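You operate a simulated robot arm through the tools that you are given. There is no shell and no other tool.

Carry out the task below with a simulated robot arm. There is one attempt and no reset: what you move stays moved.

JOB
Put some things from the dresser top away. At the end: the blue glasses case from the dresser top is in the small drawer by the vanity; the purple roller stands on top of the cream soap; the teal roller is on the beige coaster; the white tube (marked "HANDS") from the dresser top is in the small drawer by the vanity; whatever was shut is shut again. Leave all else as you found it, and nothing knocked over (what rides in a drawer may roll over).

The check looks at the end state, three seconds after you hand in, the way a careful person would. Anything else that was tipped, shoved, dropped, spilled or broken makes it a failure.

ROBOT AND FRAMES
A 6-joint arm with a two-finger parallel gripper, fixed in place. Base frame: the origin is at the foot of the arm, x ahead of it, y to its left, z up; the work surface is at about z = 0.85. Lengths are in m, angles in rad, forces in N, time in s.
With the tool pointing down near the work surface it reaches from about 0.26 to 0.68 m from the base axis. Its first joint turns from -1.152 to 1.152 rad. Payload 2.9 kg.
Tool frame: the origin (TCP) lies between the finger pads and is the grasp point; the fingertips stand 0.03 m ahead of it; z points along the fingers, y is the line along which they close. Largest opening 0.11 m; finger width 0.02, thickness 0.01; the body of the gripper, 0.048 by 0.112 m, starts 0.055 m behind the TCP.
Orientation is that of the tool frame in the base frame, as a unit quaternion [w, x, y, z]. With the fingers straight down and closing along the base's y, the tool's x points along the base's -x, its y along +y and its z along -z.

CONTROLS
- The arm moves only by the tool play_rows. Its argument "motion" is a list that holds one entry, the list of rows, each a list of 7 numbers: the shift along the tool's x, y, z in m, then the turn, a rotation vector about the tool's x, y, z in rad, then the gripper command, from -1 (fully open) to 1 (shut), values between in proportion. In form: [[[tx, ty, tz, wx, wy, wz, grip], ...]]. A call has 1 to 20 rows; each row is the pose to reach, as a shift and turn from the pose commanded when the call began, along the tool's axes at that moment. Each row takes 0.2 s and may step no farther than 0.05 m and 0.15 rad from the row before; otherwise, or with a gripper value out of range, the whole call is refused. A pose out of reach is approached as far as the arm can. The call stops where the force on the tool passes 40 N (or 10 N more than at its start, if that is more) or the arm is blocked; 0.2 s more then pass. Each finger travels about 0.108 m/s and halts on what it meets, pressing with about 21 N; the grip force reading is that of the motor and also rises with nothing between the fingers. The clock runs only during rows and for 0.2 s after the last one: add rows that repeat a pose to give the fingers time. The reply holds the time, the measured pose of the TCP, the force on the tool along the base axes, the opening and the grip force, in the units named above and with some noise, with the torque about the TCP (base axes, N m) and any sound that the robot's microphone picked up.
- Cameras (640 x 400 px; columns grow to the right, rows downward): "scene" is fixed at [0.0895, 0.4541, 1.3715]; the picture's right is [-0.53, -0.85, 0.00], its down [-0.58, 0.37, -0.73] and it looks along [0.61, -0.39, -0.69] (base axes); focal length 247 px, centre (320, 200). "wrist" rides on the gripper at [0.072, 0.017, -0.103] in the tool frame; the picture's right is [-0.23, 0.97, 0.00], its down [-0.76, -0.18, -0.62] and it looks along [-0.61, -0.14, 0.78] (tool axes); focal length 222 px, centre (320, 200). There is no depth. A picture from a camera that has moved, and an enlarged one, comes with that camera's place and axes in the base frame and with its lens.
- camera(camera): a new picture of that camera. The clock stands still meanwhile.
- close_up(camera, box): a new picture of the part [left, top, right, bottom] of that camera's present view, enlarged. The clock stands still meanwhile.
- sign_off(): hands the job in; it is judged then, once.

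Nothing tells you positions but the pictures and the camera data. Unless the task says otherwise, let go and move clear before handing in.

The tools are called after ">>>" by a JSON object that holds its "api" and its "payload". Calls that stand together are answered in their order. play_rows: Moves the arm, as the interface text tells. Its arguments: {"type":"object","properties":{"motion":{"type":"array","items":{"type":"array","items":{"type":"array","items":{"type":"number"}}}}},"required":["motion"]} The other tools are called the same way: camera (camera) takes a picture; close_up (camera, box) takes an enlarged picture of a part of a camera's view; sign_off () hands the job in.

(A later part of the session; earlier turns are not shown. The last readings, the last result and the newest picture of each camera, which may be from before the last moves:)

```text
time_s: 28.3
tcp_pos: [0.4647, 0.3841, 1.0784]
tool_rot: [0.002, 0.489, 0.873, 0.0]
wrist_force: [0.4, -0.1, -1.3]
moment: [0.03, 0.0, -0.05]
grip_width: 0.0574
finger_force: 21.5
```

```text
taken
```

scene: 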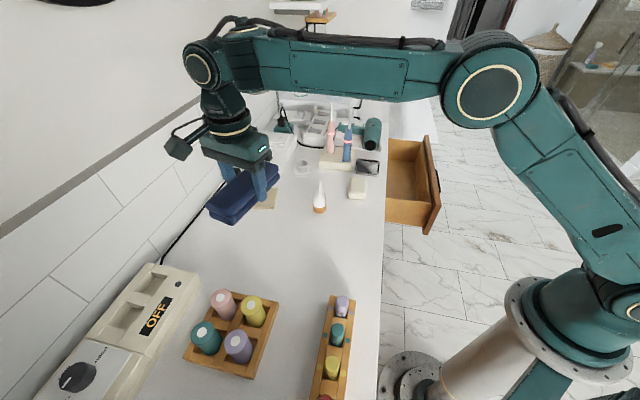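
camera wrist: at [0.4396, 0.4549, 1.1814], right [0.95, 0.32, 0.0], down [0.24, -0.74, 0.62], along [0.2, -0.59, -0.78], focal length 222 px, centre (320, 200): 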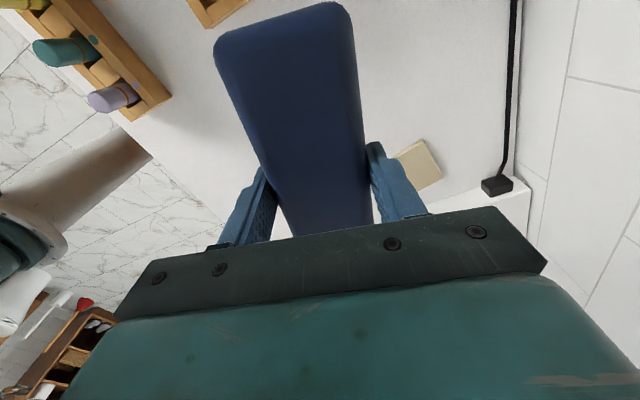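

The case is held well. I'll carry it high past the toothbrushes to a point above the open drawer.

>>> {"api": "play_rows", "payload": {"motion": [[[-0.035, -0.0247, -0.0047, 0, 0, -0.0146, 1], [-0.07, -0.0494, -0.0093, 0, 0, -0.0293, 1], [-0.105, -0.0741, -0.014, 0, 0, -0.0439, 1], [-0.14, -0.0988, -0.0187, 0, 0, -0.0585, 1], [-0.175, -0.1235, -0.0233, 0, 0, -0.0731, 1], [-0.21, -0.1483, -0.028, 0, 0, -0.0878, 1], [-0.245, -0.173, -0.0327, 0, 0, -0.1024, 1], [-0.28, -0.1977, -0.0373, 0, 0, -0.117, 1], [-0.315, -0.2224, -0.042, 0, 0, -0.1316, 1], [-0.355, -0.2245, -0.036, 0, 0, -0.1463, 1], [-0.395, -0.2266, -0.03, 0, 0, -0.1609, 1], [-0.435, -0.2286, -0.024, 0, 0, -0.1755, 1], [-0.475, -0.2307, -0.018, 0, 0, -0.1901, 1], [-0.515, -0.2328, -0.012, 0, 0, -0.2048, 1], [-0.555, -0.2349, -0.006, 0, 0, -0.2194, 1], [-0.595, -0.237, 0.0, 0, 0, -0.234, 1], [-0.595, -0.237, 0.0, 0, 0, -0.234, 1]]]}}

>>> {"api": "camera", "payload": {"camera": "wrist"}}

>>> {"api": "camera", "payload": {"camera": "scene"}}

```text
time_s: 31.9
tcp_pos: [0.5737, -0.25, 1.076]
tool_rot: [0.002, 0.383, 0.924, 0.001]
wrist_force: [-0.5, -0.2, -1.6]
moment: [0.0, -0.02, 0.02]
grip_width: 0.0579
finger_force: 20.9
```

```text
taken
camera wrist: at [0.5325, -0.187, 1.1807], right [0.85, 0.53, 0.0], down [0.41, -0.66, 0.63], along [0.33, -0.53, -0.78], focal length 222 px, centre (320, 200)
```

wrist: 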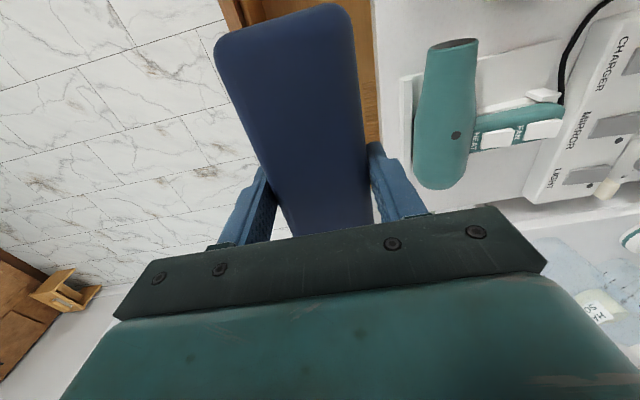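

```text
taken
```

scene: 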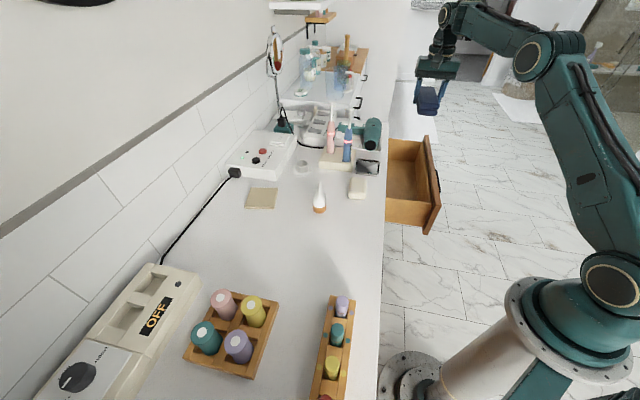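

The gripper is centred between the drawer's front panel and the counter edge. I'll lower the case into the drawer.

>>> {"api": "play_rows", "payload": {"motion": [[[0, 0, 0.045, 0, 0, 0, 1], [0, 0, 0.09, 0, 0, 0, 1], [0, 0, 0.135, 0, 0, 0, 1], [0, 0, 0.18, 0, 0, 0, 1], [0, 0, 0.21, 0, 0, 0, 1], [0, 0, 0.24, 0, 0, 0, 1], [0, 0, 0.265, 0, 0, 0, 1], [0, 0, 0.265, 0, 0, 0, 1]]]}}

>>> {"api": "camera", "payload": {"camera": "scene"}}

>>> {"api": "camera", "payload": {"camera": "wrist"}}

```text
time_s: 33.7
tcp_pos: [0.5764, -0.2508, 0.8106]
tool_rot: [0.003, 0.383, 0.924, 0.0]
wrist_force: [0.2, -0.1, -0.9]
moment: [-0.01, -0.02, -0.01]
grip_width: 0.0578
finger_force: 21.3
```

```text
taken
```

scene: 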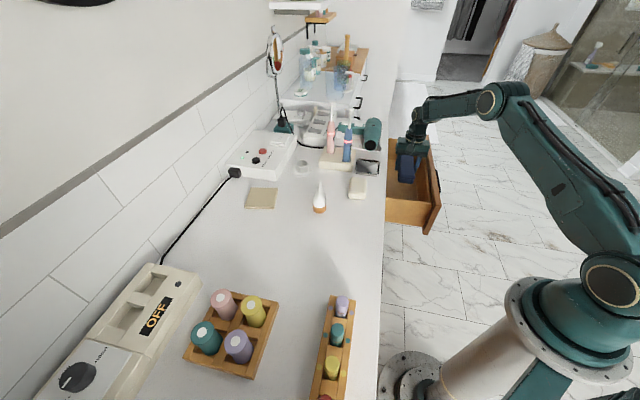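

```text
taken
camera wrist: at [0.5356, -0.1875, 0.9144], right [0.85, 0.53, 0.0], down [0.41, -0.66, 0.63], along [0.33, -0.53, -0.78], focal length 222 px, centre (320, 200)
```

wrist: 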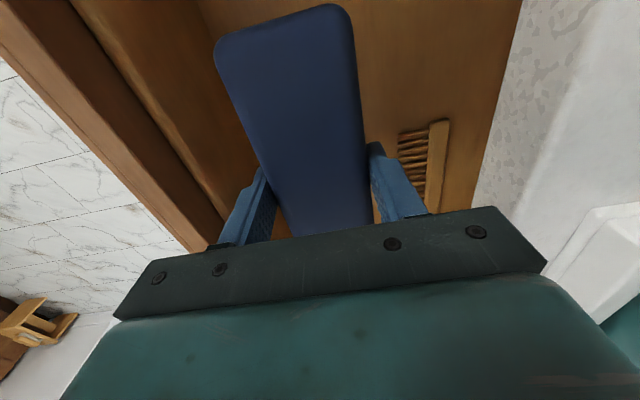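

There's a wooden comb in the drawer toward the back. I'll check where it lies before lowering further.

>>> {"api": "close_up", "payload": {"camera": "wrist", "box": [340, 40, 540, 240]}}

>>> {"api": "close_up", "payload": {"camera": "scene", "box": [370, 80, 470, 240]}}

```text
2.00 times, centred on (440, 140) of wrist
camera zoom: at [0.5356, -0.1875, 0.9144], right [0.85, 0.53, 0.0], down [0.41, -0.66, 0.63], along [0.33, -0.53, -0.78], focal length 444 px, centre (80, 320)
```

zoom: 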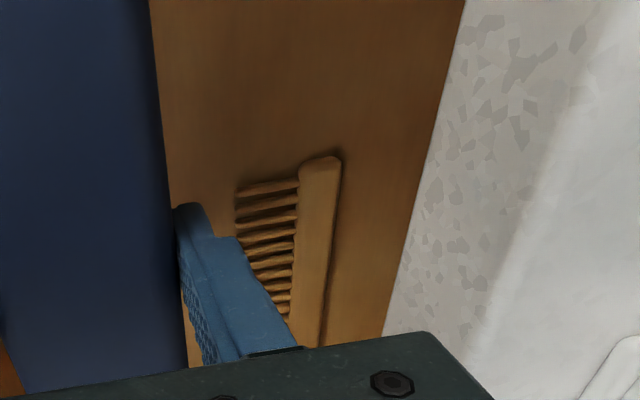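

```text
2.50 times, centred on (420, 160) of scene
camera zoom: at [0.0896, 0.4541, 1.3715], right [-0.53, -0.85, 0.0], down [-0.58, 0.37, -0.73], along [0.61, -0.39, -0.69], focal length 617 px, centre (70, 300)
```

zoom: 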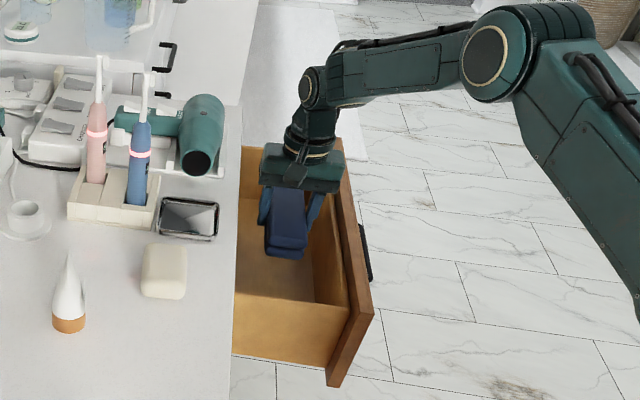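

The comb is behind the case's spot, at n > 0.30, so there's no overlap. I'll keep lowering.

>>> {"api": "play_rows", "payload": {"motion": [[[0, 0, 0.025, 0, 0, 0, 1], [0, 0, 0.05, 0, 0, 0, 1], [0, 0, 0.065, 0, 0, 0, 1], [0, 0, 0.073, 0, 0, 0, 1], [0, 0, 0.073, 0, 0, 0, 1]]]}}

>>> {"api": "camera", "payload": {"camera": "wrist"}}

```text
time_s: 34.9
tcp_pos: [0.577, -0.2484, 0.739]
tool_rot: [0.003, 0.384, 0.923, 0.001]
wrist_force: [0.0, 0.5, -1.5]
moment: [-0.03, 0.01, 0.01]
grip_width: 0.0578
finger_force: 21.1
```

```text
taken
camera wrist: at [0.5362, -0.186, 0.8425], right [0.85, 0.53, 0.0], down [0.41, -0.66, 0.63], along [0.33, -0.53, -0.78], focal length 222 px, centre (320, 200)
```

wrist: 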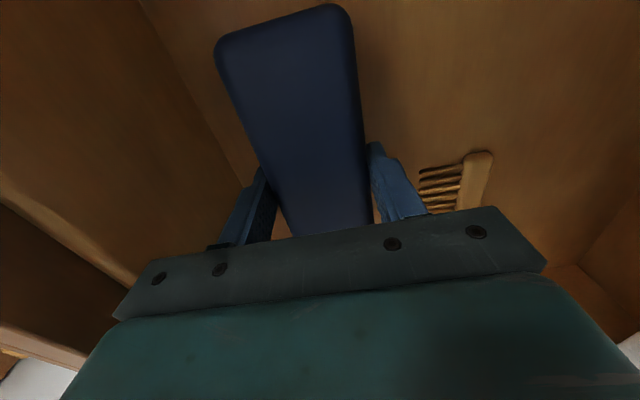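

>>> {"api": "play_rows", "payload": {"motion": [[[0, 0, 0.005, 0, 0, 0, 1], [0, 0, 0.01, 0, 0, 0, 1], [0, 0, 0.01, 0, 0, 0, 1]]]}}

```text
time_s: 35.7
tcp_pos: [0.5771, -0.2502, 0.7286]
tool_rot: [0.002, 0.384, 0.923, 0.001]
wrist_force: [1.4, 0.0, -1.2]
moment: [-0.01, 0.01, 0.01]
grip_width: 0.0579
finger_force: 21.4
```

>>> {"api": "play_rows", "payload": {"motion": [[[0, 0, 0.004, 0, 0, 0, 1], [0, 0, 0.008, 0, 0, 0, 1], [0, 0, 0.008, 0, 0, 0, 1]]]}}

>>> {"api": "camera", "payload": {"camera": "wrist"}}

```text
time_s: 36.5
tcp_pos: [0.5772, -0.2491, 0.7217]
tool_rot: [0.004, 0.383, 0.924, 0.001]
wrist_force: [-0.9, 0.5, -0.6]
moment: [0.01, 0.0, 0.01]
grip_width: 0.0578
finger_force: 21.5
```

```text
taken
camera wrist: at [0.5354, -0.1866, 0.8246], right [0.85, 0.53, 0.0], down [0.41, -0.66, 0.63], along [0.33, -0.53, -0.78], focal length 222 px, centre (320, 200)
```

wrist: 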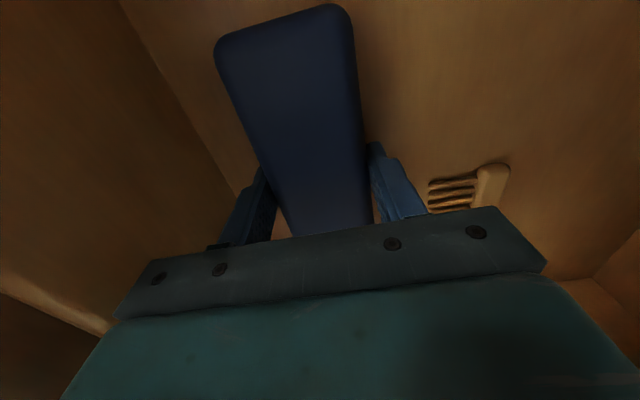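

>>> {"api": "play_rows", "payload": {"motion": [[[0, 0, 0.003, 0, 0, 0, 1], [0, 0, 0.006, 0, 0, 0, 1], [0, 0, 0.006, 0, 0, 0, 1]]]}}

```text
time_s: 37.3
tcp_pos: [0.5786, -0.2511, 0.7181]
tool_rot: [0.007, 0.383, 0.924, 0.001]
wrist_force: [2.1, -0.3, 19.9]
moment: [-0.27, 0.21, -0.06]
grip_width: 0.058
finger_force: 20.5
```

The case touched the drawer floor. I'll ease off, open slightly and rise out.

>>> {"api": "play_rows", "payload": {"motion": [[[0, 0, -0.003, 0, 0, 0, 0.3], [0, 0, -0.003, 0, 0, 0, -0.3], [0, 0, -0.003, 0, 0, 0, -0.5], [0, 0, -0.003, 0, 0, 0, -0.5], [0, 0, -0.04, 0, 0, 0, -0.5], [0, 0, -0.085, 0, 0, 0, -0.5], [0, 0, -0.13, 0, 0, 0, -0.5], [0, 0, -0.175, 0, 0, 0, -0.5], [0, 0, -0.22, 0, 0, 0, -0.5], [0, 0, -0.265, 0, 0, 0, -0.5], [0, 0, -0.31, 0, 0, 0, -0.5], [0, 0, -0.34, 0, 0, 0, -0.5], [0, 0, -0.34, 0, 0, 0, -0.5]]]}}

>>> {"api": "camera", "payload": {"camera": "wrist"}}

>>> {"api": "camera", "payload": {"camera": "scene"}}

```text
time_s: 40.1
tcp_pos: [0.5764, -0.251, 1.0561]
tool_rot: [0.002, 0.383, 0.924, 0.001]
wrist_force: [-0.3, 0.5, -0.1]
moment: [0.01, 0.01, -0.02]
grip_width: 0.0825
finger_force: 0.1
```

```text
taken
camera wrist: at [0.5361, -0.1876, 1.1587], right [0.85, 0.53, 0.0], down [0.41, -0.66, 0.63], along [0.33, -0.53, -0.78], focal length 222 px, centre (320, 200)
```

wrist: 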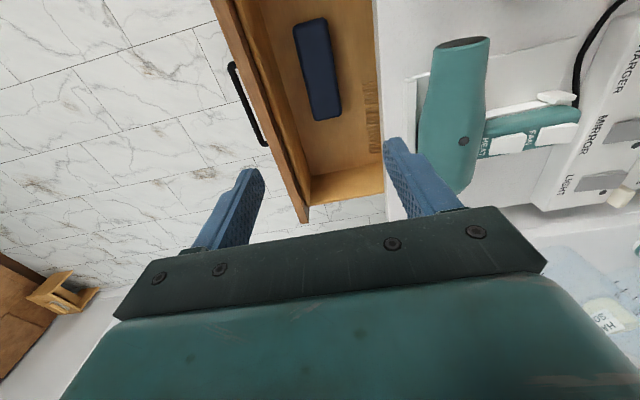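

```text
taken
```

scene: 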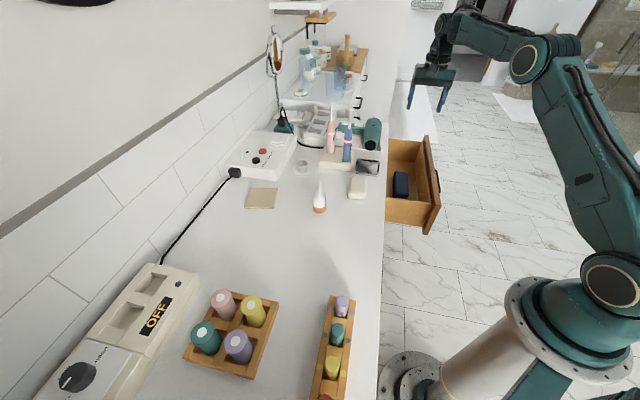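

The case lies flat in the drawer. Next is the white tube, standing on its orange cap near (0.52, 0.18); I'll fly over it by a path clear of the toothbrushes.

>>> {"api": "play_rows", "payload": {"motion": [[[0.0392, 0.0116, -0.0063, 0, 0, -0.145, -0.6], [0.0783, 0.0232, -0.0126, 0, 0, -0.29, -0.7], [0.1175, 0.0348, -0.0189, 0, 0, -0.435, -0.8], [0.1566, 0.0463, -0.0251, 0, 0, -0.58, -0.9], [0.1958, 0.0579, -0.0314, 0, 0, -0.725, -1], [0.2349, 0.0695, -0.0377, 0, 0, -0.87, -1], [0.2741, 0.0811, -0.044, 0, 0, -1.015, -1], [0.2881, 0.1188, -0.04, 0, 0, -1.16, -1], [0.3021, 0.1565, -0.036, 0, 0, -1.305, -1], [0.316, 0.1941, -0.032, 0, 0, -1.45, -1], [0.33, 0.2318, -0.028, 0, 0, -1.595, -1], [0.344, 0.2695, -0.024, 0, 0, -1.74, -1], [0.344, 0.2695, -0.024, 0, 0, -1.8, -1], [0.344, 0.2695, -0.024, 0, 0, -1.8, -1]]]}}

>>> {"api": "camera", "payload": {"camera": "wrist"}}

>>> {"api": "camera", "payload": {"camera": "scene"}}

```text
time_s: 43.1
tcp_pos: [0.5223, 0.1858, 1.0791]
tool_rot: [0.003, -0.486, 0.874, -0.001]
wrist_force: [0.4, 0.7, -0.3]
moment: [0.02, -0.01, 0.02]
grip_width: 0.11
finger_force: 0.0
```

```text
taken
camera wrist: at [0.4686, 0.1331, 1.1819], right [-0.71, 0.71, 0.0], down [0.55, 0.55, 0.63], along [0.45, 0.44, -0.78], focal length 222 px, centre (320, 200)
```

wrist: 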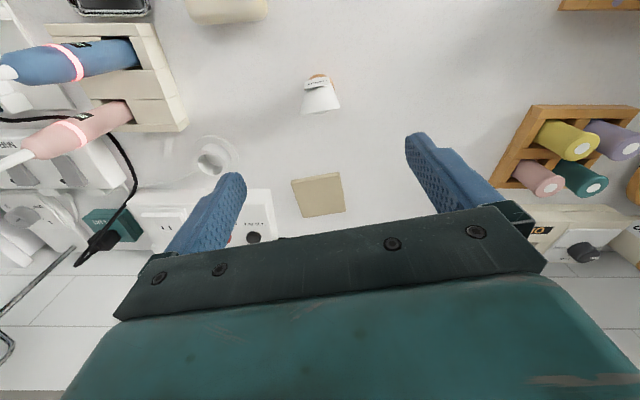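

```text
taken
```

scene: 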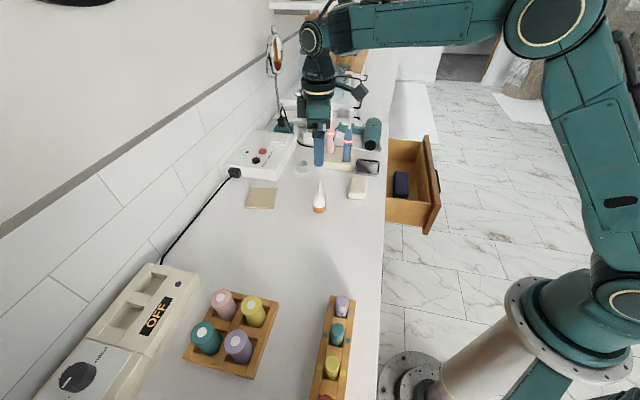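

>>> {"api": "close_up", "payload": {"camera": "wrist", "box": [270, 50, 370, 130]}}

>>> {"api": "close_up", "payload": {"camera": "wrist", "box": [490, 80, 640, 270]}}

>>> {"api": "close_up", "payload": {"camera": "wrist", "box": [270, 160, 370, 230]}}

```text
5.00 times, centred on (320, 90) of wrist
camera zoom: at [0.4686, 0.1331, 1.1819], right [-0.71, 0.71, 0.0], down [0.55, 0.55, 0.63], along [0.45, 0.44, -0.78], focal length 1111 px, centre (320, 750)
```

zoom: 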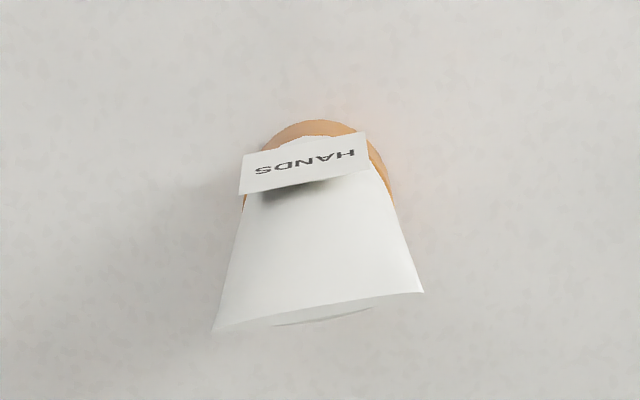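

```text
2.11 times, centred on (565, 175) of wrist
camera zoom: at [0.4686, 0.1331, 1.1819], right [-0.71, 0.71, 0.0], down [0.55, 0.55, 0.63], along [0.45, 0.44, -0.78], focal length 468 px, centre (-196, 253)
```

zoom: 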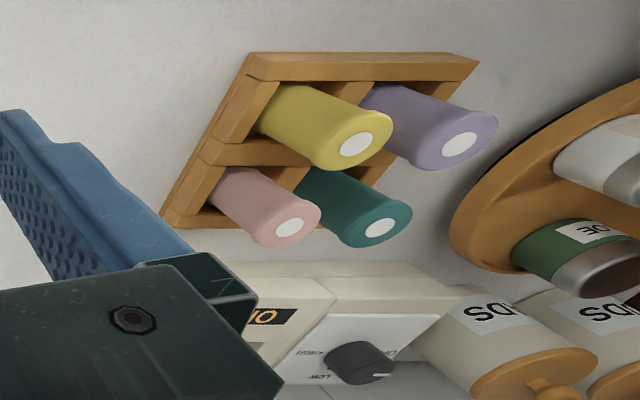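

```text
5.71 times, centred on (320, 195) of wrist
camera zoom: at [0.4686, 0.1331, 1.1819], right [-0.71, 0.71, 0.0], down [0.55, 0.55, 0.63], along [0.45, 0.44, -0.78], focal length 1269 px, centre (320, 229)
```

zoom: 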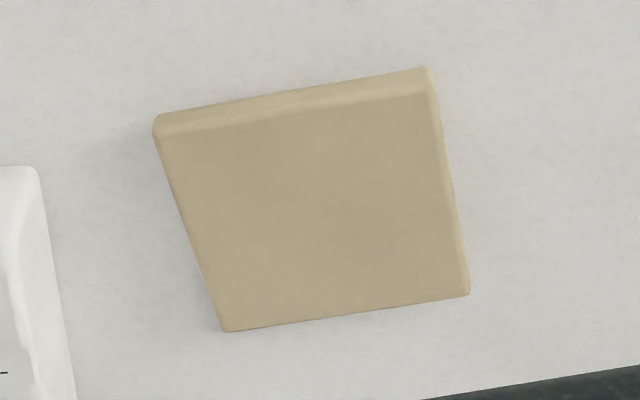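

The tube's centre is about (0.520, 0.185) with its crimp along the closing axis. I'll descend around it and grip the body.

>>> {"api": "play_rows", "payload": {"motion": [[[0.001, 0.001, 0.04, 0, 0, 0, -1], [0.002, 0.001, 0.08, 0, 0, 0, -1], [0.002, 0.001, 0.115, 0, 0, 0, -1], [0.002, 0.001, 0.145, 0, 0, 0, -1], [0.002, 0.001, 0.165, 0, 0, 0, -1], [0.002, 0.001, 0.173, 0, 0, 0, -1], [0.002, 0.001, 0.173, 0, 0, 0, -1]]]}}

>>> {"api": "camera", "payload": {"camera": "wrist"}}

>>> {"api": "close_up", "payload": {"camera": "scene", "box": [250, 120, 410, 230]}}

```text
time_s: 44.7
tcp_pos: [0.5236, 0.1831, 0.9059]
tool_rot: [0.003, -0.485, 0.875, -0.002]
wrist_force: [0.0, 0.2, -1.1]
moment: [0.02, -0.02, -0.01]
grip_width: 0.1095
finger_force: 0.1
```

```text
taken
camera wrist: at [0.468, 0.1308, 1.0084], right [-0.71, 0.71, 0.0], down [0.55, 0.55, 0.63], along [0.45, 0.44, -0.78], focal length 222 px, centre (320, 200)
```

wrist: 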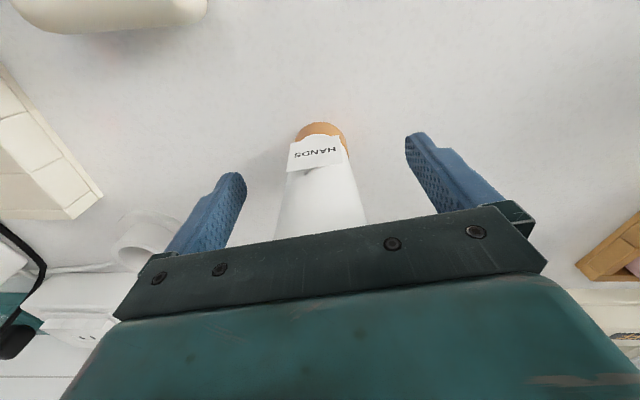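

```text
3.64 times, centred on (330, 175) of scene
camera zoom: at [0.0895, 0.4541, 1.3715], right [-0.53, -0.85, 0.0], down [-0.58, 0.37, -0.73], along [0.61, -0.39, -0.69], focal length 898 px, centre (284, 291)
```

zoom: 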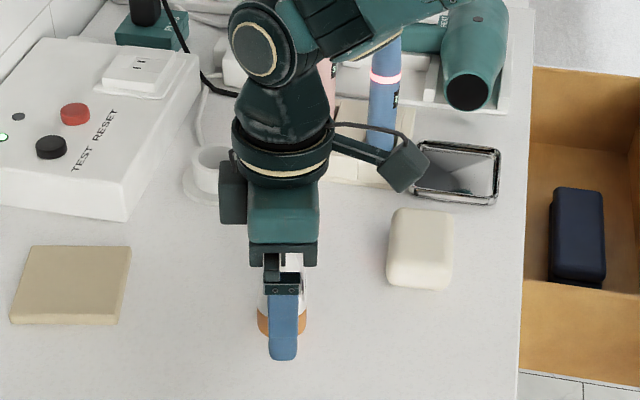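

>>> {"api": "play_rows", "payload": {"motion": [[[0, 0, 0, 0, 0, 0, 0], [0, 0, 0, 0, 0, 0, 0.6], [0, 0, 0, 0, 0, 0, 1], [0, 0, 0, 0, 0, 0, 1], [0, 0, 0, 0, 0, 0, 1]]]}}

>>> {"api": "camera", "payload": {"camera": "wrist"}}

```text
time_s: 45.9
tcp_pos: [0.5219, 0.1835, 0.9057]
tool_rot: [0.003, -0.485, 0.874, -0.001]
wrist_force: [0.3, -1.0, 0.7]
moment: [0.02, 0.01, 0.06]
grip_width: 0.0439
finger_force: 21.1
```

```text
taken
camera wrist: at [0.468, 0.1308, 1.0087], right [-0.71, 0.71, 0.0], down [0.55, 0.55, 0.63], along [0.45, 0.44, -0.78], focal length 222 px, centre (320, 200)
```

wrist: 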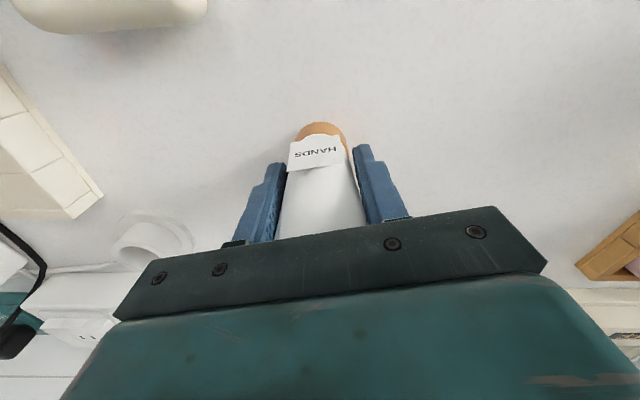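

The tube is held. I'll lift it and carry it over the near end of the open drawer, turning the closing axis to match the drawer depth.

>>> {"api": "play_rows", "payload": {"motion": [[[0, 0, -0.047, 0, 0, 0, 1], [0, 0, -0.094, 0, 0, 0, 1], [0, 0, -0.142, 0, 0, 0, 1], [0, 0, -0.19, 0, 0, 0, 1], [0.0364, -0.0034, -0.19, 0, 0, 0.1385, 1], [0.0728, -0.0068, -0.19, 0, 0, 0.277, 1], [0.1093, -0.0102, -0.19, 0, 0, 0.4155, 1], [0.1457, -0.0136, -0.19, 0, 0, 0.554, 1], [0.1821, -0.017, -0.19, 0, 0, 0.6925, 1], [0.2085, -0.0423, -0.181, 0, 0, 0.831, 1], [0.235, -0.0676, -0.172, 0, 0, 0.9695, 1], [0.2614, -0.0929, -0.163, 0, 0, 1.108, 1], [0.2879, -0.1182, -0.154, 0, 0, 1.2465, 1], [0.3143, -0.1435, -0.145, 0, 0, 1.385, 1], [0.3143, -0.1435, -0.145, 0, 0, 1.5235, 1], [0.3143, -0.1435, -0.145, 0, 0, 1.662, 1], [0.3143, -0.1435, -0.145, 0, 0, 1.8, 1], [0.3143, -0.1435, -0.145, 0, 0, 1.8, 1]]]}}

>>> {"api": "camera", "payload": {"camera": "wrist"}}

>>> {"api": "camera", "payload": {"camera": "scene"}}

```text
time_s: 49.7
tcp_pos: [0.4758, -0.1609, 1.0513]
tool_rot: [0.004, 0.384, 0.923, 0.0]
wrist_force: [1.1, 0.4, -1.9]
moment: [-0.02, 0.0, 0.01]
grip_width: 0.0437
finger_force: 21.4
```

```text
taken
camera wrist: at [0.4355, -0.0959, 1.1543], right [0.85, 0.53, 0.0], down [0.41, -0.67, 0.63], along [0.33, -0.53, -0.78], focal length 222 px, centre (320, 200)
```

wrist: 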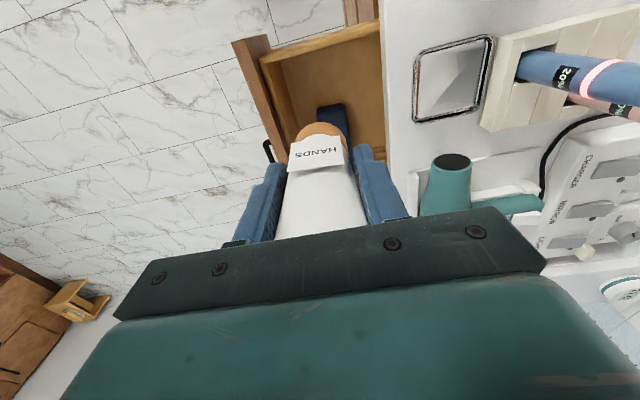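

```text
taken
```

scene: 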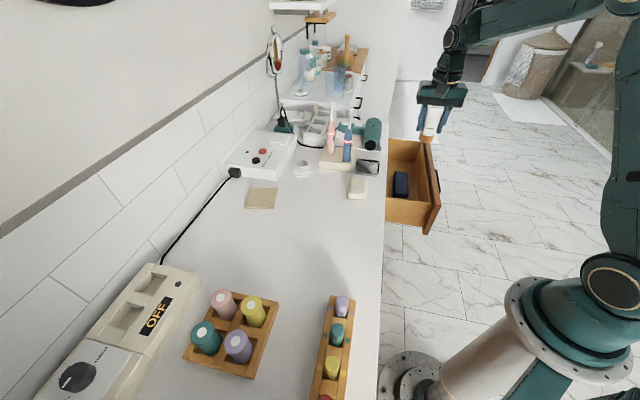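

The tube hangs over the free near end of the drawer. I'll lower it to just above the drawer floor.

>>> {"api": "play_rows", "payload": {"motion": [[[0, 0, 0.045, 0, 0, 0, 1], [0, 0, 0.09, 0, 0, 0, 1], [0, 0, 0.135, 0, 0, 0, 1], [0, 0, 0.18, 0, 0, 0, 1], [0, 0, 0.22, 0, 0, 0, 1], [0, 0, 0.26, 0, 0, 0, 1], [0, 0, 0.285, 0, 0, 0, 1], [0, 0, 0.3, 0, 0, 0, 1], [0, 0, 0.3, 0, 0, 0, 1]]]}}

>>> {"api": "camera", "payload": {"camera": "wrist"}}

>>> {"api": "close_up", "payload": {"camera": "scene", "box": [350, 80, 480, 240]}}

```text
time_s: 51.7
tcp_pos: [0.4792, -0.1591, 0.7503]
tool_rot: [0.003, 0.384, 0.923, 0.001]
wrist_force: [-0.2, -0.7, -1.7]
moment: [-0.01, -0.02, 0.02]
grip_width: 0.0439
finger_force: 20.9
```

```text
taken
camera wrist: at [0.438, -0.0956, 0.8534], right [0.85, 0.53, 0.01], down [0.41, -0.66, 0.63], along [0.33, -0.53, -0.78], focal length 222 px, centre (320, 200)
```

wrist: 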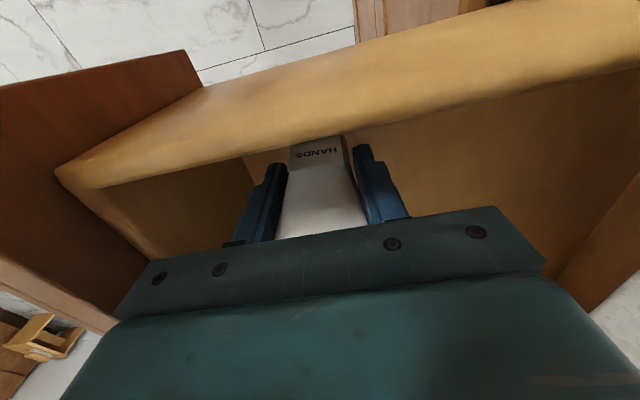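

```text
2.50 times, centred on (415, 160) of scene
camera zoom: at [0.0896, 0.4541, 1.3715], right [-0.53, -0.85, 0.0], down [-0.58, 0.37, -0.73], along [0.61, -0.39, -0.69], focal length 617 px, centre (82, 300)
```

zoom: 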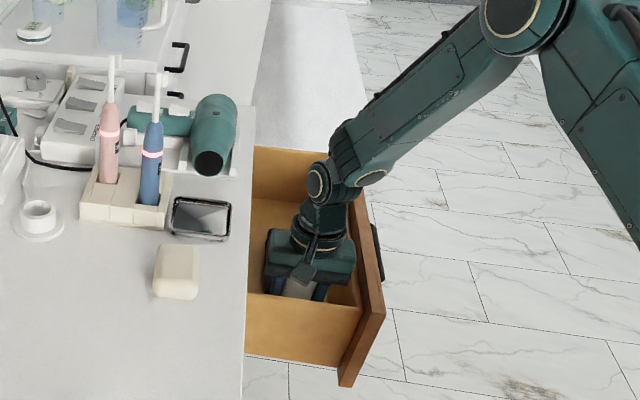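

>>> {"api": "play_rows", "payload": {"motion": [[[0, 0, 0.004, 0, 0, 0, 1], [0, 0, 0.008, 0, 0, 0, 1], [0, 0, 0.011, 0, 0, 0, 1], [0, 0, 0.011, 0, 0, 0, 1]]]}}

```text
time_s: 52.7
tcp_pos: [0.4776, -0.1604, 0.7393]
tool_rot: [0.003, 0.384, 0.923, 0.001]
wrist_force: [-0.9, 0.0, -1.1]
moment: [-0.04, 0.04, 0.04]
grip_width: 0.0439
finger_force: 21.0
```

>>> {"api": "play_rows", "payload": {"motion": [[[0, 0, 0.003, 0, 0, 0, 1], [0, 0, 0.005, 0, 0, 0, 1], [0, 0, 0.005, 0, 0, 0, 1]]]}}

```text
time_s: 53.5
tcp_pos: [0.4799, -0.16, 0.7359]
tool_rot: [0.004, 0.384, 0.924, 0.001]
wrist_force: [0.8, -0.3, 19.1]
moment: [-0.09, -0.02, 0.08]
grip_width: 0.044
finger_force: 21.1
```

The tube stands on the drawer floor. I'll release it and rise; since it's about as tall as the drawer sides, I'll then lay it over so it can't catch when closing.

>>> {"api": "play_rows", "payload": {"motion": [[[0, 0, -0.002, 0, 0, 0, 0.2], [0, 0, -0.002, 0, 0, 0, -0.2], [0, 0, -0.002, 0, 0, 0, -0.36], [0, 0, -0.002, 0, 0, 0, -0.36], [0, 0, -0.04, 0, 0, 0, -0.36], [0, 0, -0.085, 0, 0, 0, -0.36], [0, 0, -0.13, 0, 0, 0, -0.36], [0, 0, -0.175, 0, 0, 0, -0.36], [0, 0, -0.22, 0, 0, 0, -0.36], [0, 0, -0.22, 0, 0, 0, -0.36]]]}}

>>> {"api": "camera", "payload": {"camera": "wrist"}}

>>> {"api": "close_up", "payload": {"camera": "scene", "box": [350, 80, 480, 240]}}

```text
time_s: 55.7
tcp_pos: [0.4782, -0.1614, 0.9563]
tool_rot: [0.003, 0.383, 0.924, 0.001]
wrist_force: [0.7, 0.1, 0.2]
moment: [0.0, 0.0, 0.0]
grip_width: 0.0747
finger_force: 0.1
```

```text
taken
camera wrist: at [0.4364, -0.0977, 1.0585], right [0.85, 0.53, 0.0], down [0.41, -0.66, 0.63], along [0.33, -0.53, -0.78], focal length 222 px, centre (320, 200)
```

wrist: 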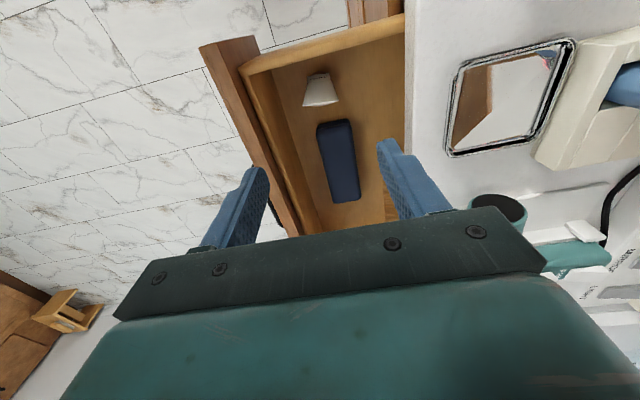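

```text
2.50 times, centred on (415, 160) of scene
camera zoom: at [0.0895, 0.4541, 1.3715], right [-0.53, -0.85, 0.0], down [-0.58, 0.37, -0.73], along [0.61, -0.39, -0.69], focal length 617 px, centre (82, 300)
```

zoom: 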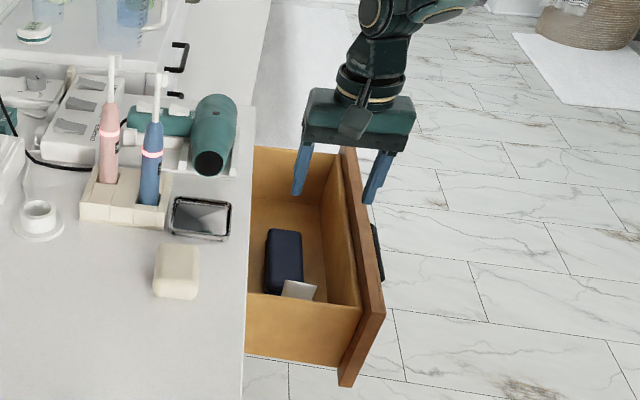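

>>> {"api": "play_rows", "payload": {"motion": [[[0, -0.0042, 0, 0, 0, -0.1427, 0.2], [0, -0.0084, 0, 0, 0, -0.2854, 0.6], [0, -0.0125, 0, 0, 0, -0.4281, 1], [0, -0.0167, 0, 0, 0, -0.5708, 1], [0, -0.0209, 0, 0, 0, -0.7135, 1], [0, -0.0251, 0, 0, 0, -0.8562, 1], [0, -0.0293, 0, 0, 0, -0.9989, 1], [0, -0.0335, 0, 0, 0, -1.1416, 1], [0, -0.0376, 0, 0, 0, -1.2843, 1], [0, -0.0418, 0, 0, 0, -1.427, 1], [0, -0.046, 0, 0, 0, -1.57, 1], [0, -0.046, 0.04, 0, 0, -1.57, 1], [0, -0.046, 0.08, 0, 0, -1.57, 1], [0, -0.046, 0.08, 0, 0, -1.57, 1]]]}}

>>> {"api": "camera", "payload": {"camera": "wrist"}}

>>> {"api": "close_up", "payload": {"camera": "scene", "box": [350, 80, 480, 240]}}

```text
time_s: 58.7
tcp_pos: [0.4444, -0.1911, 0.8743]
tool_rot: [0.002, -0.382, 0.924, -0.001]
wrist_force: [-0.9, 0.5, 0.0]
moment: [0.04, 0.0, -0.02]
grip_width: 0.0
finger_force: 20.9
```

```text
taken
camera wrist: at [0.379, -0.2295, 0.9775], right [-0.53, 0.85, 0.0], down [0.66, 0.41, 0.63], along [0.53, 0.33, -0.78], focal length 222 px, centre (320, 200)
```

wrist: 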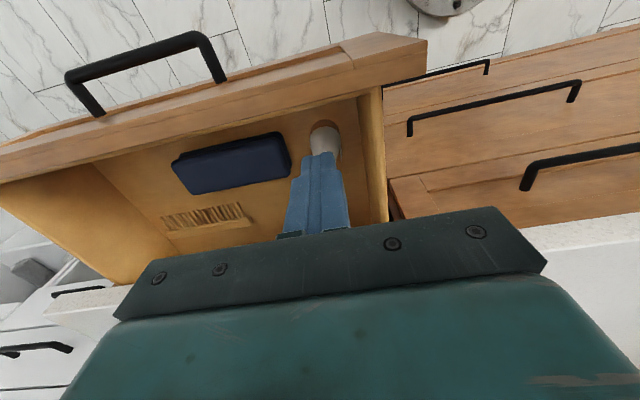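

```text
2.50 times, centred on (415, 160) of scene
camera zoom: at [0.0895, 0.4541, 1.3715], right [-0.53, -0.85, 0.0], down [-0.58, 0.37, -0.73], along [0.61, -0.39, -0.69], focal length 617 px, centre (82, 300)
```

zoom: 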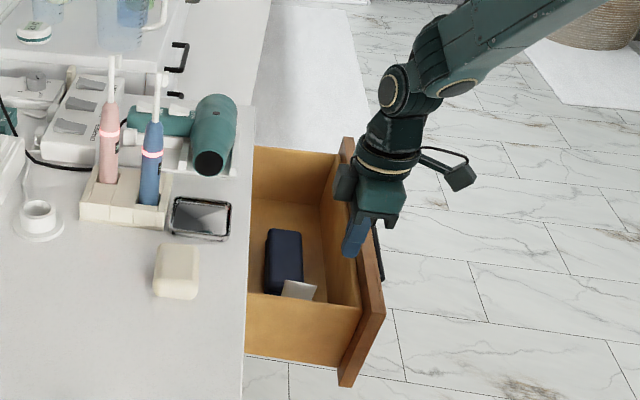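

>>> {"api": "play_rows", "payload": {"motion": [[[0, 0, 0.03, 0, 0, 0, 1], [0, 0, 0.06, 0, 0, 0, 1], [0, 0, 0.084, 0, 0, 0, 1], [0, 0, 0.084, 0, 0, 0, 1]]]}}

>>> {"api": "camera", "payload": {"camera": "wrist"}}

```text
time_s: 59.7
tcp_pos: [0.4452, -0.1921, 0.7914]
tool_rot: [0.003, -0.382, 0.924, -0.002]
wrist_force: [-0.9, 0.0, -0.2]
moment: [0.0, 0.01, 0.01]
grip_width: 0.0
finger_force: 20.6
```

```text
taken
camera wrist: at [0.3799, -0.2305, 0.8937], right [-0.53, 0.85, 0.0], down [0.66, 0.41, 0.63], along [0.53, 0.33, -0.78], focal length 222 px, centre (320, 200)
```

wrist: 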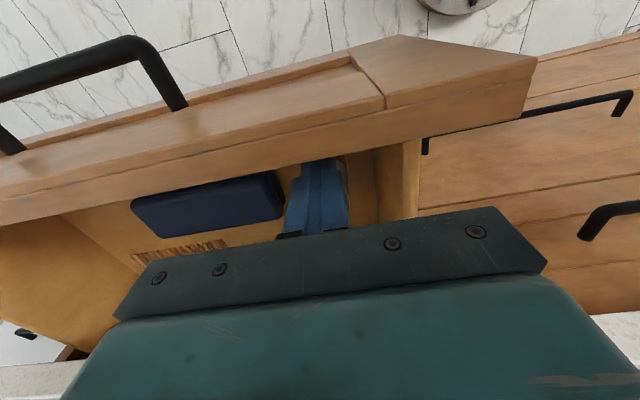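

Fingers are in place between the tube and the drawer front. I'll push the tube's top gently toward the back to lay it over.

>>> {"api": "play_rows", "payload": {"motion": [[[-0.01, 0, 0, 0, 0, 0, 1], [-0.02, 0, 0, 0, 0, 0, 1], [-0.03, 0, 0, 0, 0, 0, 1], [-0.04, 0, 0, 0, 0, 0, 1], [-0.05, 0, 0, 0, 0, 0, 1], [-0.06, 0, 0, 0, 0, 0, 1], [-0.07, 0, 0, 0, 0, 0, 1], [-0.07, 0, 0, 0, 0, 0, 1]]]}}

>>> {"api": "camera", "payload": {"camera": "wrist"}}

>>> {"api": "close_up", "payload": {"camera": "scene", "box": [350, 80, 480, 240]}}

```text
time_s: 61.5
tcp_pos: [0.4952, -0.1432, 0.7907]
tool_rot: [0.002, -0.381, 0.924, -0.001]
wrist_force: [0.0, -0.2, 0.3]
moment: [0.0, -0.03, -0.02]
grip_width: 0.0
finger_force: 20.9
```

```text
taken
camera wrist: at [0.4299, -0.1812, 0.8935], right [-0.53, 0.85, 0.0], down [0.66, 0.41, 0.63], along [0.53, 0.33, -0.78], focal length 222 px, centre (320, 200)
```

wrist: 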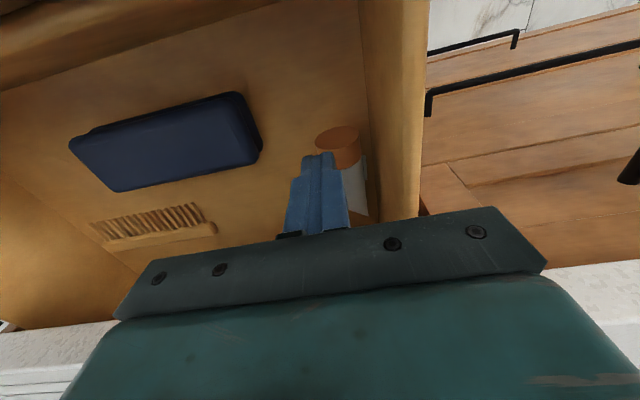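

```text
2.50 times, centred on (415, 160) of scene
camera zoom: at [0.0895, 0.4542, 1.3715], right [-0.53, -0.85, 0.0], down [-0.58, 0.37, -0.73], along [0.61, -0.39, -0.69], focal length 617 px, centre (82, 300)
```

zoom: 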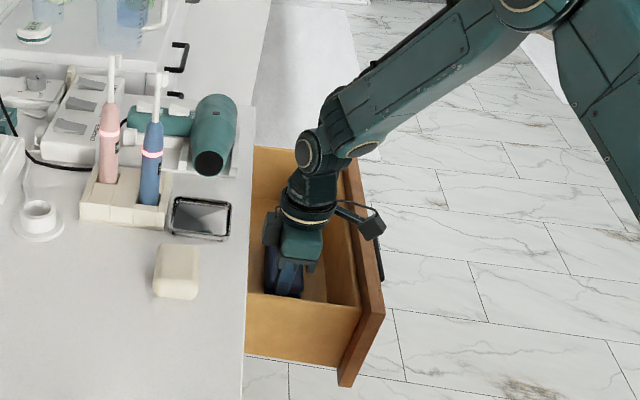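

The tube now lies on its side in the drawer beside the case. I'll rise out, move round in front of the drawer and tilt the fingers a little so I can push it shut by the handle bar.

>>> {"api": "play_rows", "payload": {"motion": [[[0, 0, -0.045, 0, 0, 0, 1], [0, 0, -0.09, 0, 0, 0, 1], [0, 0, -0.135, 0, 0, 0, 1], [0, 0, -0.18, 0, 0, 0, 1], [0.034, -0.0232, -0.2, 0, -0.058, 0, 1], [0.068, -0.0463, -0.2, 0, -0.116, 0, 1], [0.102, -0.0695, -0.2, 0, -0.174, 0, 1], [0.136, -0.0927, -0.2, 0, -0.233, 0, 1], [0.17, -0.1158, -0.2, 0, -0.291, 0, 1], [0.204, -0.139, -0.2, 0, -0.349, 0, 1], [0.204, -0.139, -0.2, 0, -0.349, 0, 1]]]}}

>>> {"api": "camera", "payload": {"camera": "wrist"}}

>>> {"api": "camera", "payload": {"camera": "scene"}}

```text
time_s: 63.9
tcp_pos: [0.4473, -0.384, 0.9908]
tool_rot: [0.163, -0.377, 0.91, 0.065]
wrist_force: [0.2, -0.3, 0.1]
moment: [0.05, 0.01, 0.0]
grip_width: 0.0
finger_force: 20.9
```

```text
taken
camera wrist: at [0.3608, -0.4453, 1.0638], right [-0.54, 0.84, 0.07], down [0.48, 0.23, 0.85], along [0.7, 0.49, -0.52], focal length 222 px, centre (320, 200)
```

wrist: 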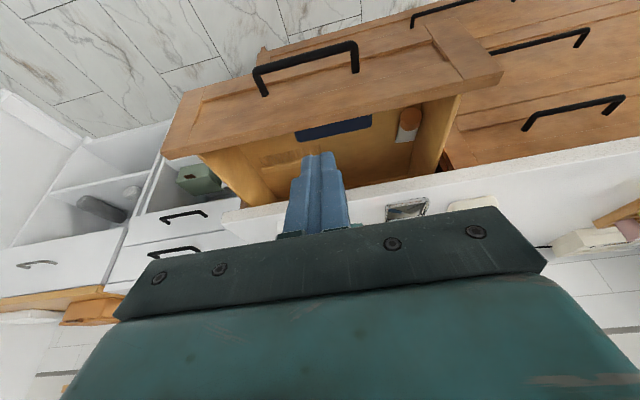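

```text
taken
```

scene: 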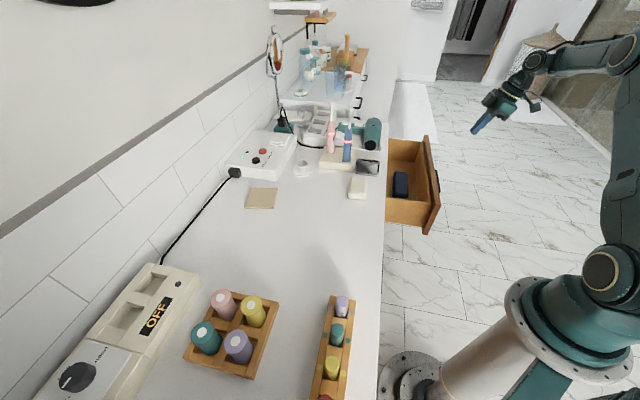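

I can see both items in the drawer and the handle clearly, with the bar at about n = 0.10, a = 0.60. I'll lower the closed fingers in front of the bar.

>>> {"api": "play_rows", "payload": {"motion": [[[0.0135, 0, 0.0367, 0, 0, 0, 1], [0.027, 0, 0.0734, 0, 0, 0, 1], [0.0405, 0, 0.11, 0, 0, 0, 1], [0.0539, 0.001, 0.1467, 0, 0, 0, 1], [0.0674, 0.001, 0.1834, 0, 0, 0, 1], [0.0809, 0.001, 0.2201, 0, 0, 0, 1], [0.0809, 0.001, 0.2201, 0, 0, 0, 1]]]}}

>>> {"api": "camera", "payload": {"camera": "wrist"}}

>>> {"api": "camera", "payload": {"camera": "scene"}}

```text
time_s: 65.5
tcp_pos: [0.447, -0.3855, 0.7559]
tool_rot: [0.163, -0.376, 0.91, 0.065]
wrist_force: [-0.1, 0.1, 0.7]
moment: [-0.03, -0.02, 0.02]
grip_width: 0.0003
finger_force: 21.0
```

```text
taken
camera wrist: at [0.3603, -0.4453, 0.8292], right [-0.54, 0.84, 0.07], down [0.48, 0.23, 0.85], along [0.7, 0.49, -0.52], focal length 222 px, centre (320, 200)
```

wrist: 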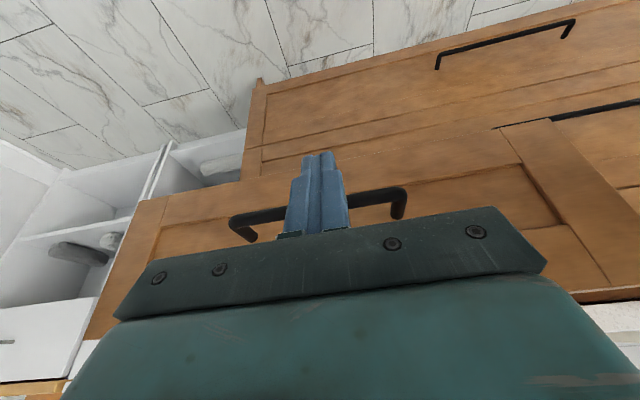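

```text
taken
```

scene: 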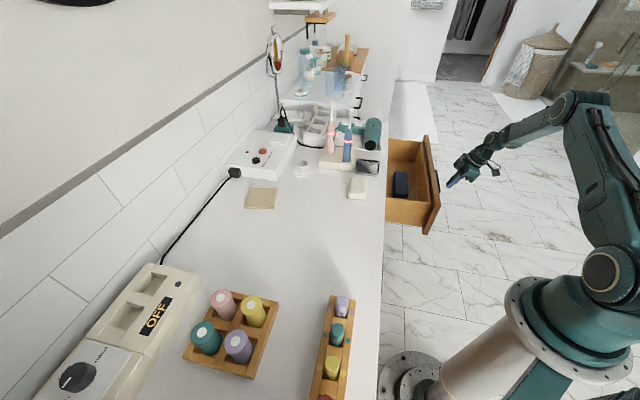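

>>> {"api": "play_rows", "payload": {"motion": [[[-0.0141, 0, 0.0052, 0, 0, 0, 1], [-0.0282, 0, 0.0104, 0, 0, 0, 1], [-0.0423, 0, 0.0156, 0, 0, 0, 1], [-0.0564, 0, 0.0208, 0, 0, 0, 1], [-0.0705, 0, 0.0259, 0, 0, 0, 1], [-0.0846, 0, 0.0311, 0, 0, 0, 1], [-0.0987, 0, 0.0363, 0, 0, 0, 1], [-0.1128, 0, 0.0415, 0, 0, 0, 1], [-0.1269, 0, 0.0467, 0, 0, 0, 1], [-0.141, 0, 0.0519, 0, 0, 0, 1], [-0.141, 0, 0.0519, 0, 0, 0, 1]]]}}

>>> {"api": "camera", "payload": {"camera": "wrist"}}

>>> {"api": "camera", "payload": {"camera": "scene"}}

```text
time_s: 67.9
tcp_pos: [0.5543, -0.2802, 0.756]
tool_rot: [0.162, -0.376, 0.91, 0.065]
wrist_force: [-0.4, 0.3, 0.1]
moment: [0.02, 0.03, -0.01]
grip_width: 0.0001
finger_force: 21.0
```

```text
taken
camera wrist: at [0.4676, -0.3408, 0.8286], right [-0.54, 0.84, 0.07], down [0.48, 0.23, 0.85], along [0.7, 0.49, -0.52], focal length 222 px, centre (320, 200)
```

wrist: 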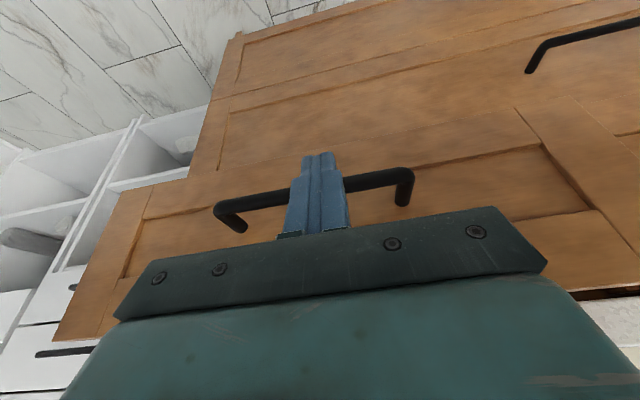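

```text
taken
```

scene: 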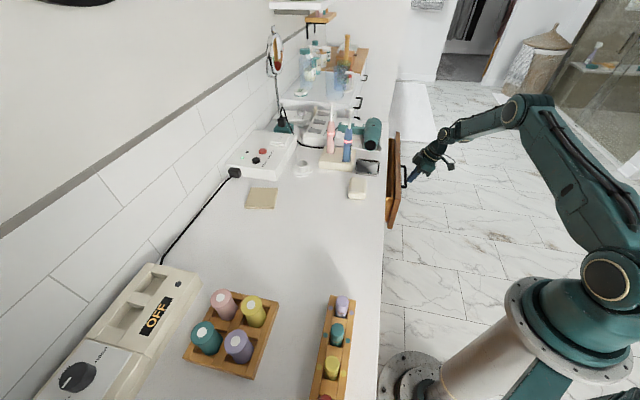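

>>> {"api": "play_rows", "payload": {"motion": [[[-0.0113, 0, 0.0041, 0, 0, 0, 1], [-0.0226, 0, 0.0083, 0, 0, 0, 1], [-0.0338, 0, 0.0124, 0, 0, 0, 1], [-0.0451, 0, 0.0166, 0, 0, 0, 1], [-0.0564, 0, 0.0207, 0, 0, 0, 1], [-0.0611, 0, 0.0225, 0, 0, 0, 1], [-0.0658, 0, 0.0242, 0, 0, 0, 1], [-0.0705, 0, 0.0259, 0, 0, 0, 1], [-0.0752, 0, 0.0277, 0, 0, 0, 1]]]}}

>>> {"api": "camera", "payload": {"camera": "wrist"}}

>>> {"api": "camera", "payload": {"camera": "scene"}}

```text
time_s: 69.9
tcp_pos: [0.6107, -0.2214, 0.7572]
tool_rot: [0.163, -0.377, 0.91, 0.065]
wrist_force: [0.1, -0.2, 0.1]
moment: [-0.02, -0.03, 0.01]
grip_width: 0.0
finger_force: 21.3
```

```text
taken
camera wrist: at [0.524, -0.2828, 0.8282], right [-0.54, 0.84, 0.07], down [0.48, 0.23, 0.85], along [0.7, 0.49, -0.52], focal length 222 px, centre (320, 200)
```

wrist: 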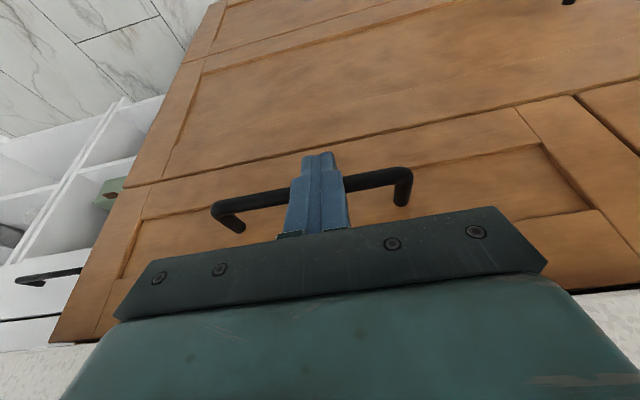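

```text
taken
```

scene: 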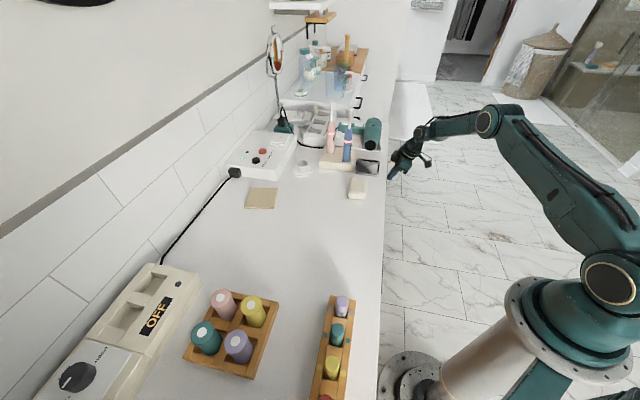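

>>> {"api": "play_rows", "payload": {"motion": [[[-0.0038, 0, 0.0014, 0, 0, 0, 1], [-0.0075, 0, 0.0028, 0, 0, 0, 1], [-0.0075, 0, 0.0028, 0, 0, 0, 1]]]}}

>>> {"api": "close_up", "payload": {"camera": "wrist", "box": [0, 60, 640, 340]}}

```text
time_s: 70.7
tcp_pos: [0.613, -0.2209, 0.7544]
tool_rot: [0.159, -0.372, 0.912, 0.065]
wrist_force: [-30.9, -24.8, 5.0]
moment: [-0.36, 0.4, 0.08]
grip_width: 0.0001
finger_force: 20.8
```

```text
1.00 times, centred on (320, 200) of wrist (not enlarged: the box is as wide or as high as the picture)
camera zoom: at [0.5257, -0.2813, 0.8276], right [-0.53, 0.85, 0.08], down [0.49, 0.23, 0.84], along [0.7, 0.48, -0.53], focal length 222 px, centre (320, 200)
```

zoom: 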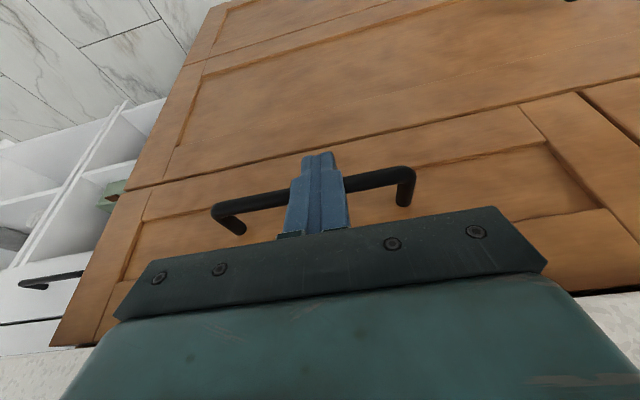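

The drawer hit its closed stop (about 40 N) and looks flush. I'll back away, rise and straighten the tool.

>>> {"api": "play_rows", "payload": {"motion": [[[0.0282, 0, -0.0104, 0, 0, 0, 1], [0.0564, 0, -0.0207, 0, 0, 0, 1], [0.0391, 0, -0.0677, 0, 0, 0, 1], [0.0218, 0, -0.1147, 0, 0, 0, 1], [0.0046, 0, -0.1618, 0, 0.0, 0, 0], [-0.0127, 0, -0.2088, 0, 0.12, 0, -0.5], [-0.03, 0, -0.2558, 0, 0.24, 0, -1], [-0.03, 0, -0.2558, 0, 0.349, 0, -1], [-0.03, 0, -0.2558, 0, 0.349, 0, -1]]]}}

>>> {"api": "camera", "payload": {"camera": "wrist"}}

>>> {"api": "camera", "payload": {"camera": "scene"}}

```text
refused: row 5 steps farther than a row can; nothing moved
```

```text
taken
camera wrist: at [0.5257, -0.2813, 0.8276], right [-0.53, 0.85, 0.08], down [0.49, 0.23, 0.84], along [0.7, 0.48, -0.53], focal length 222 px, centre (320, 200)
```

wrist: 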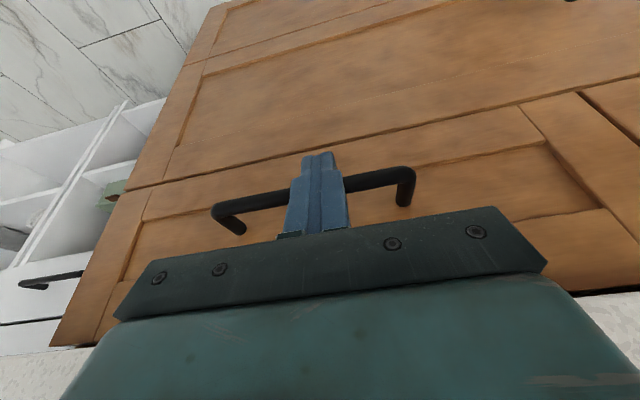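

```text
taken
```

scene: 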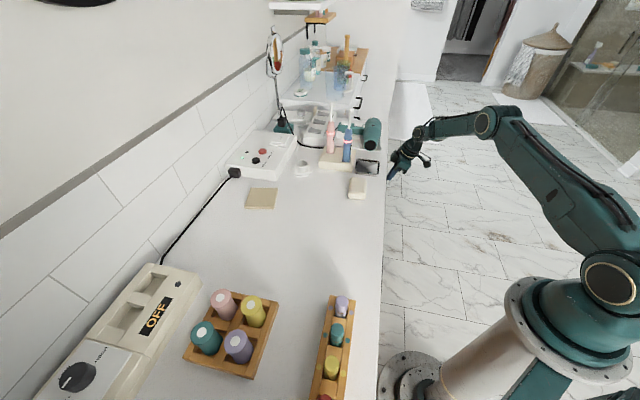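

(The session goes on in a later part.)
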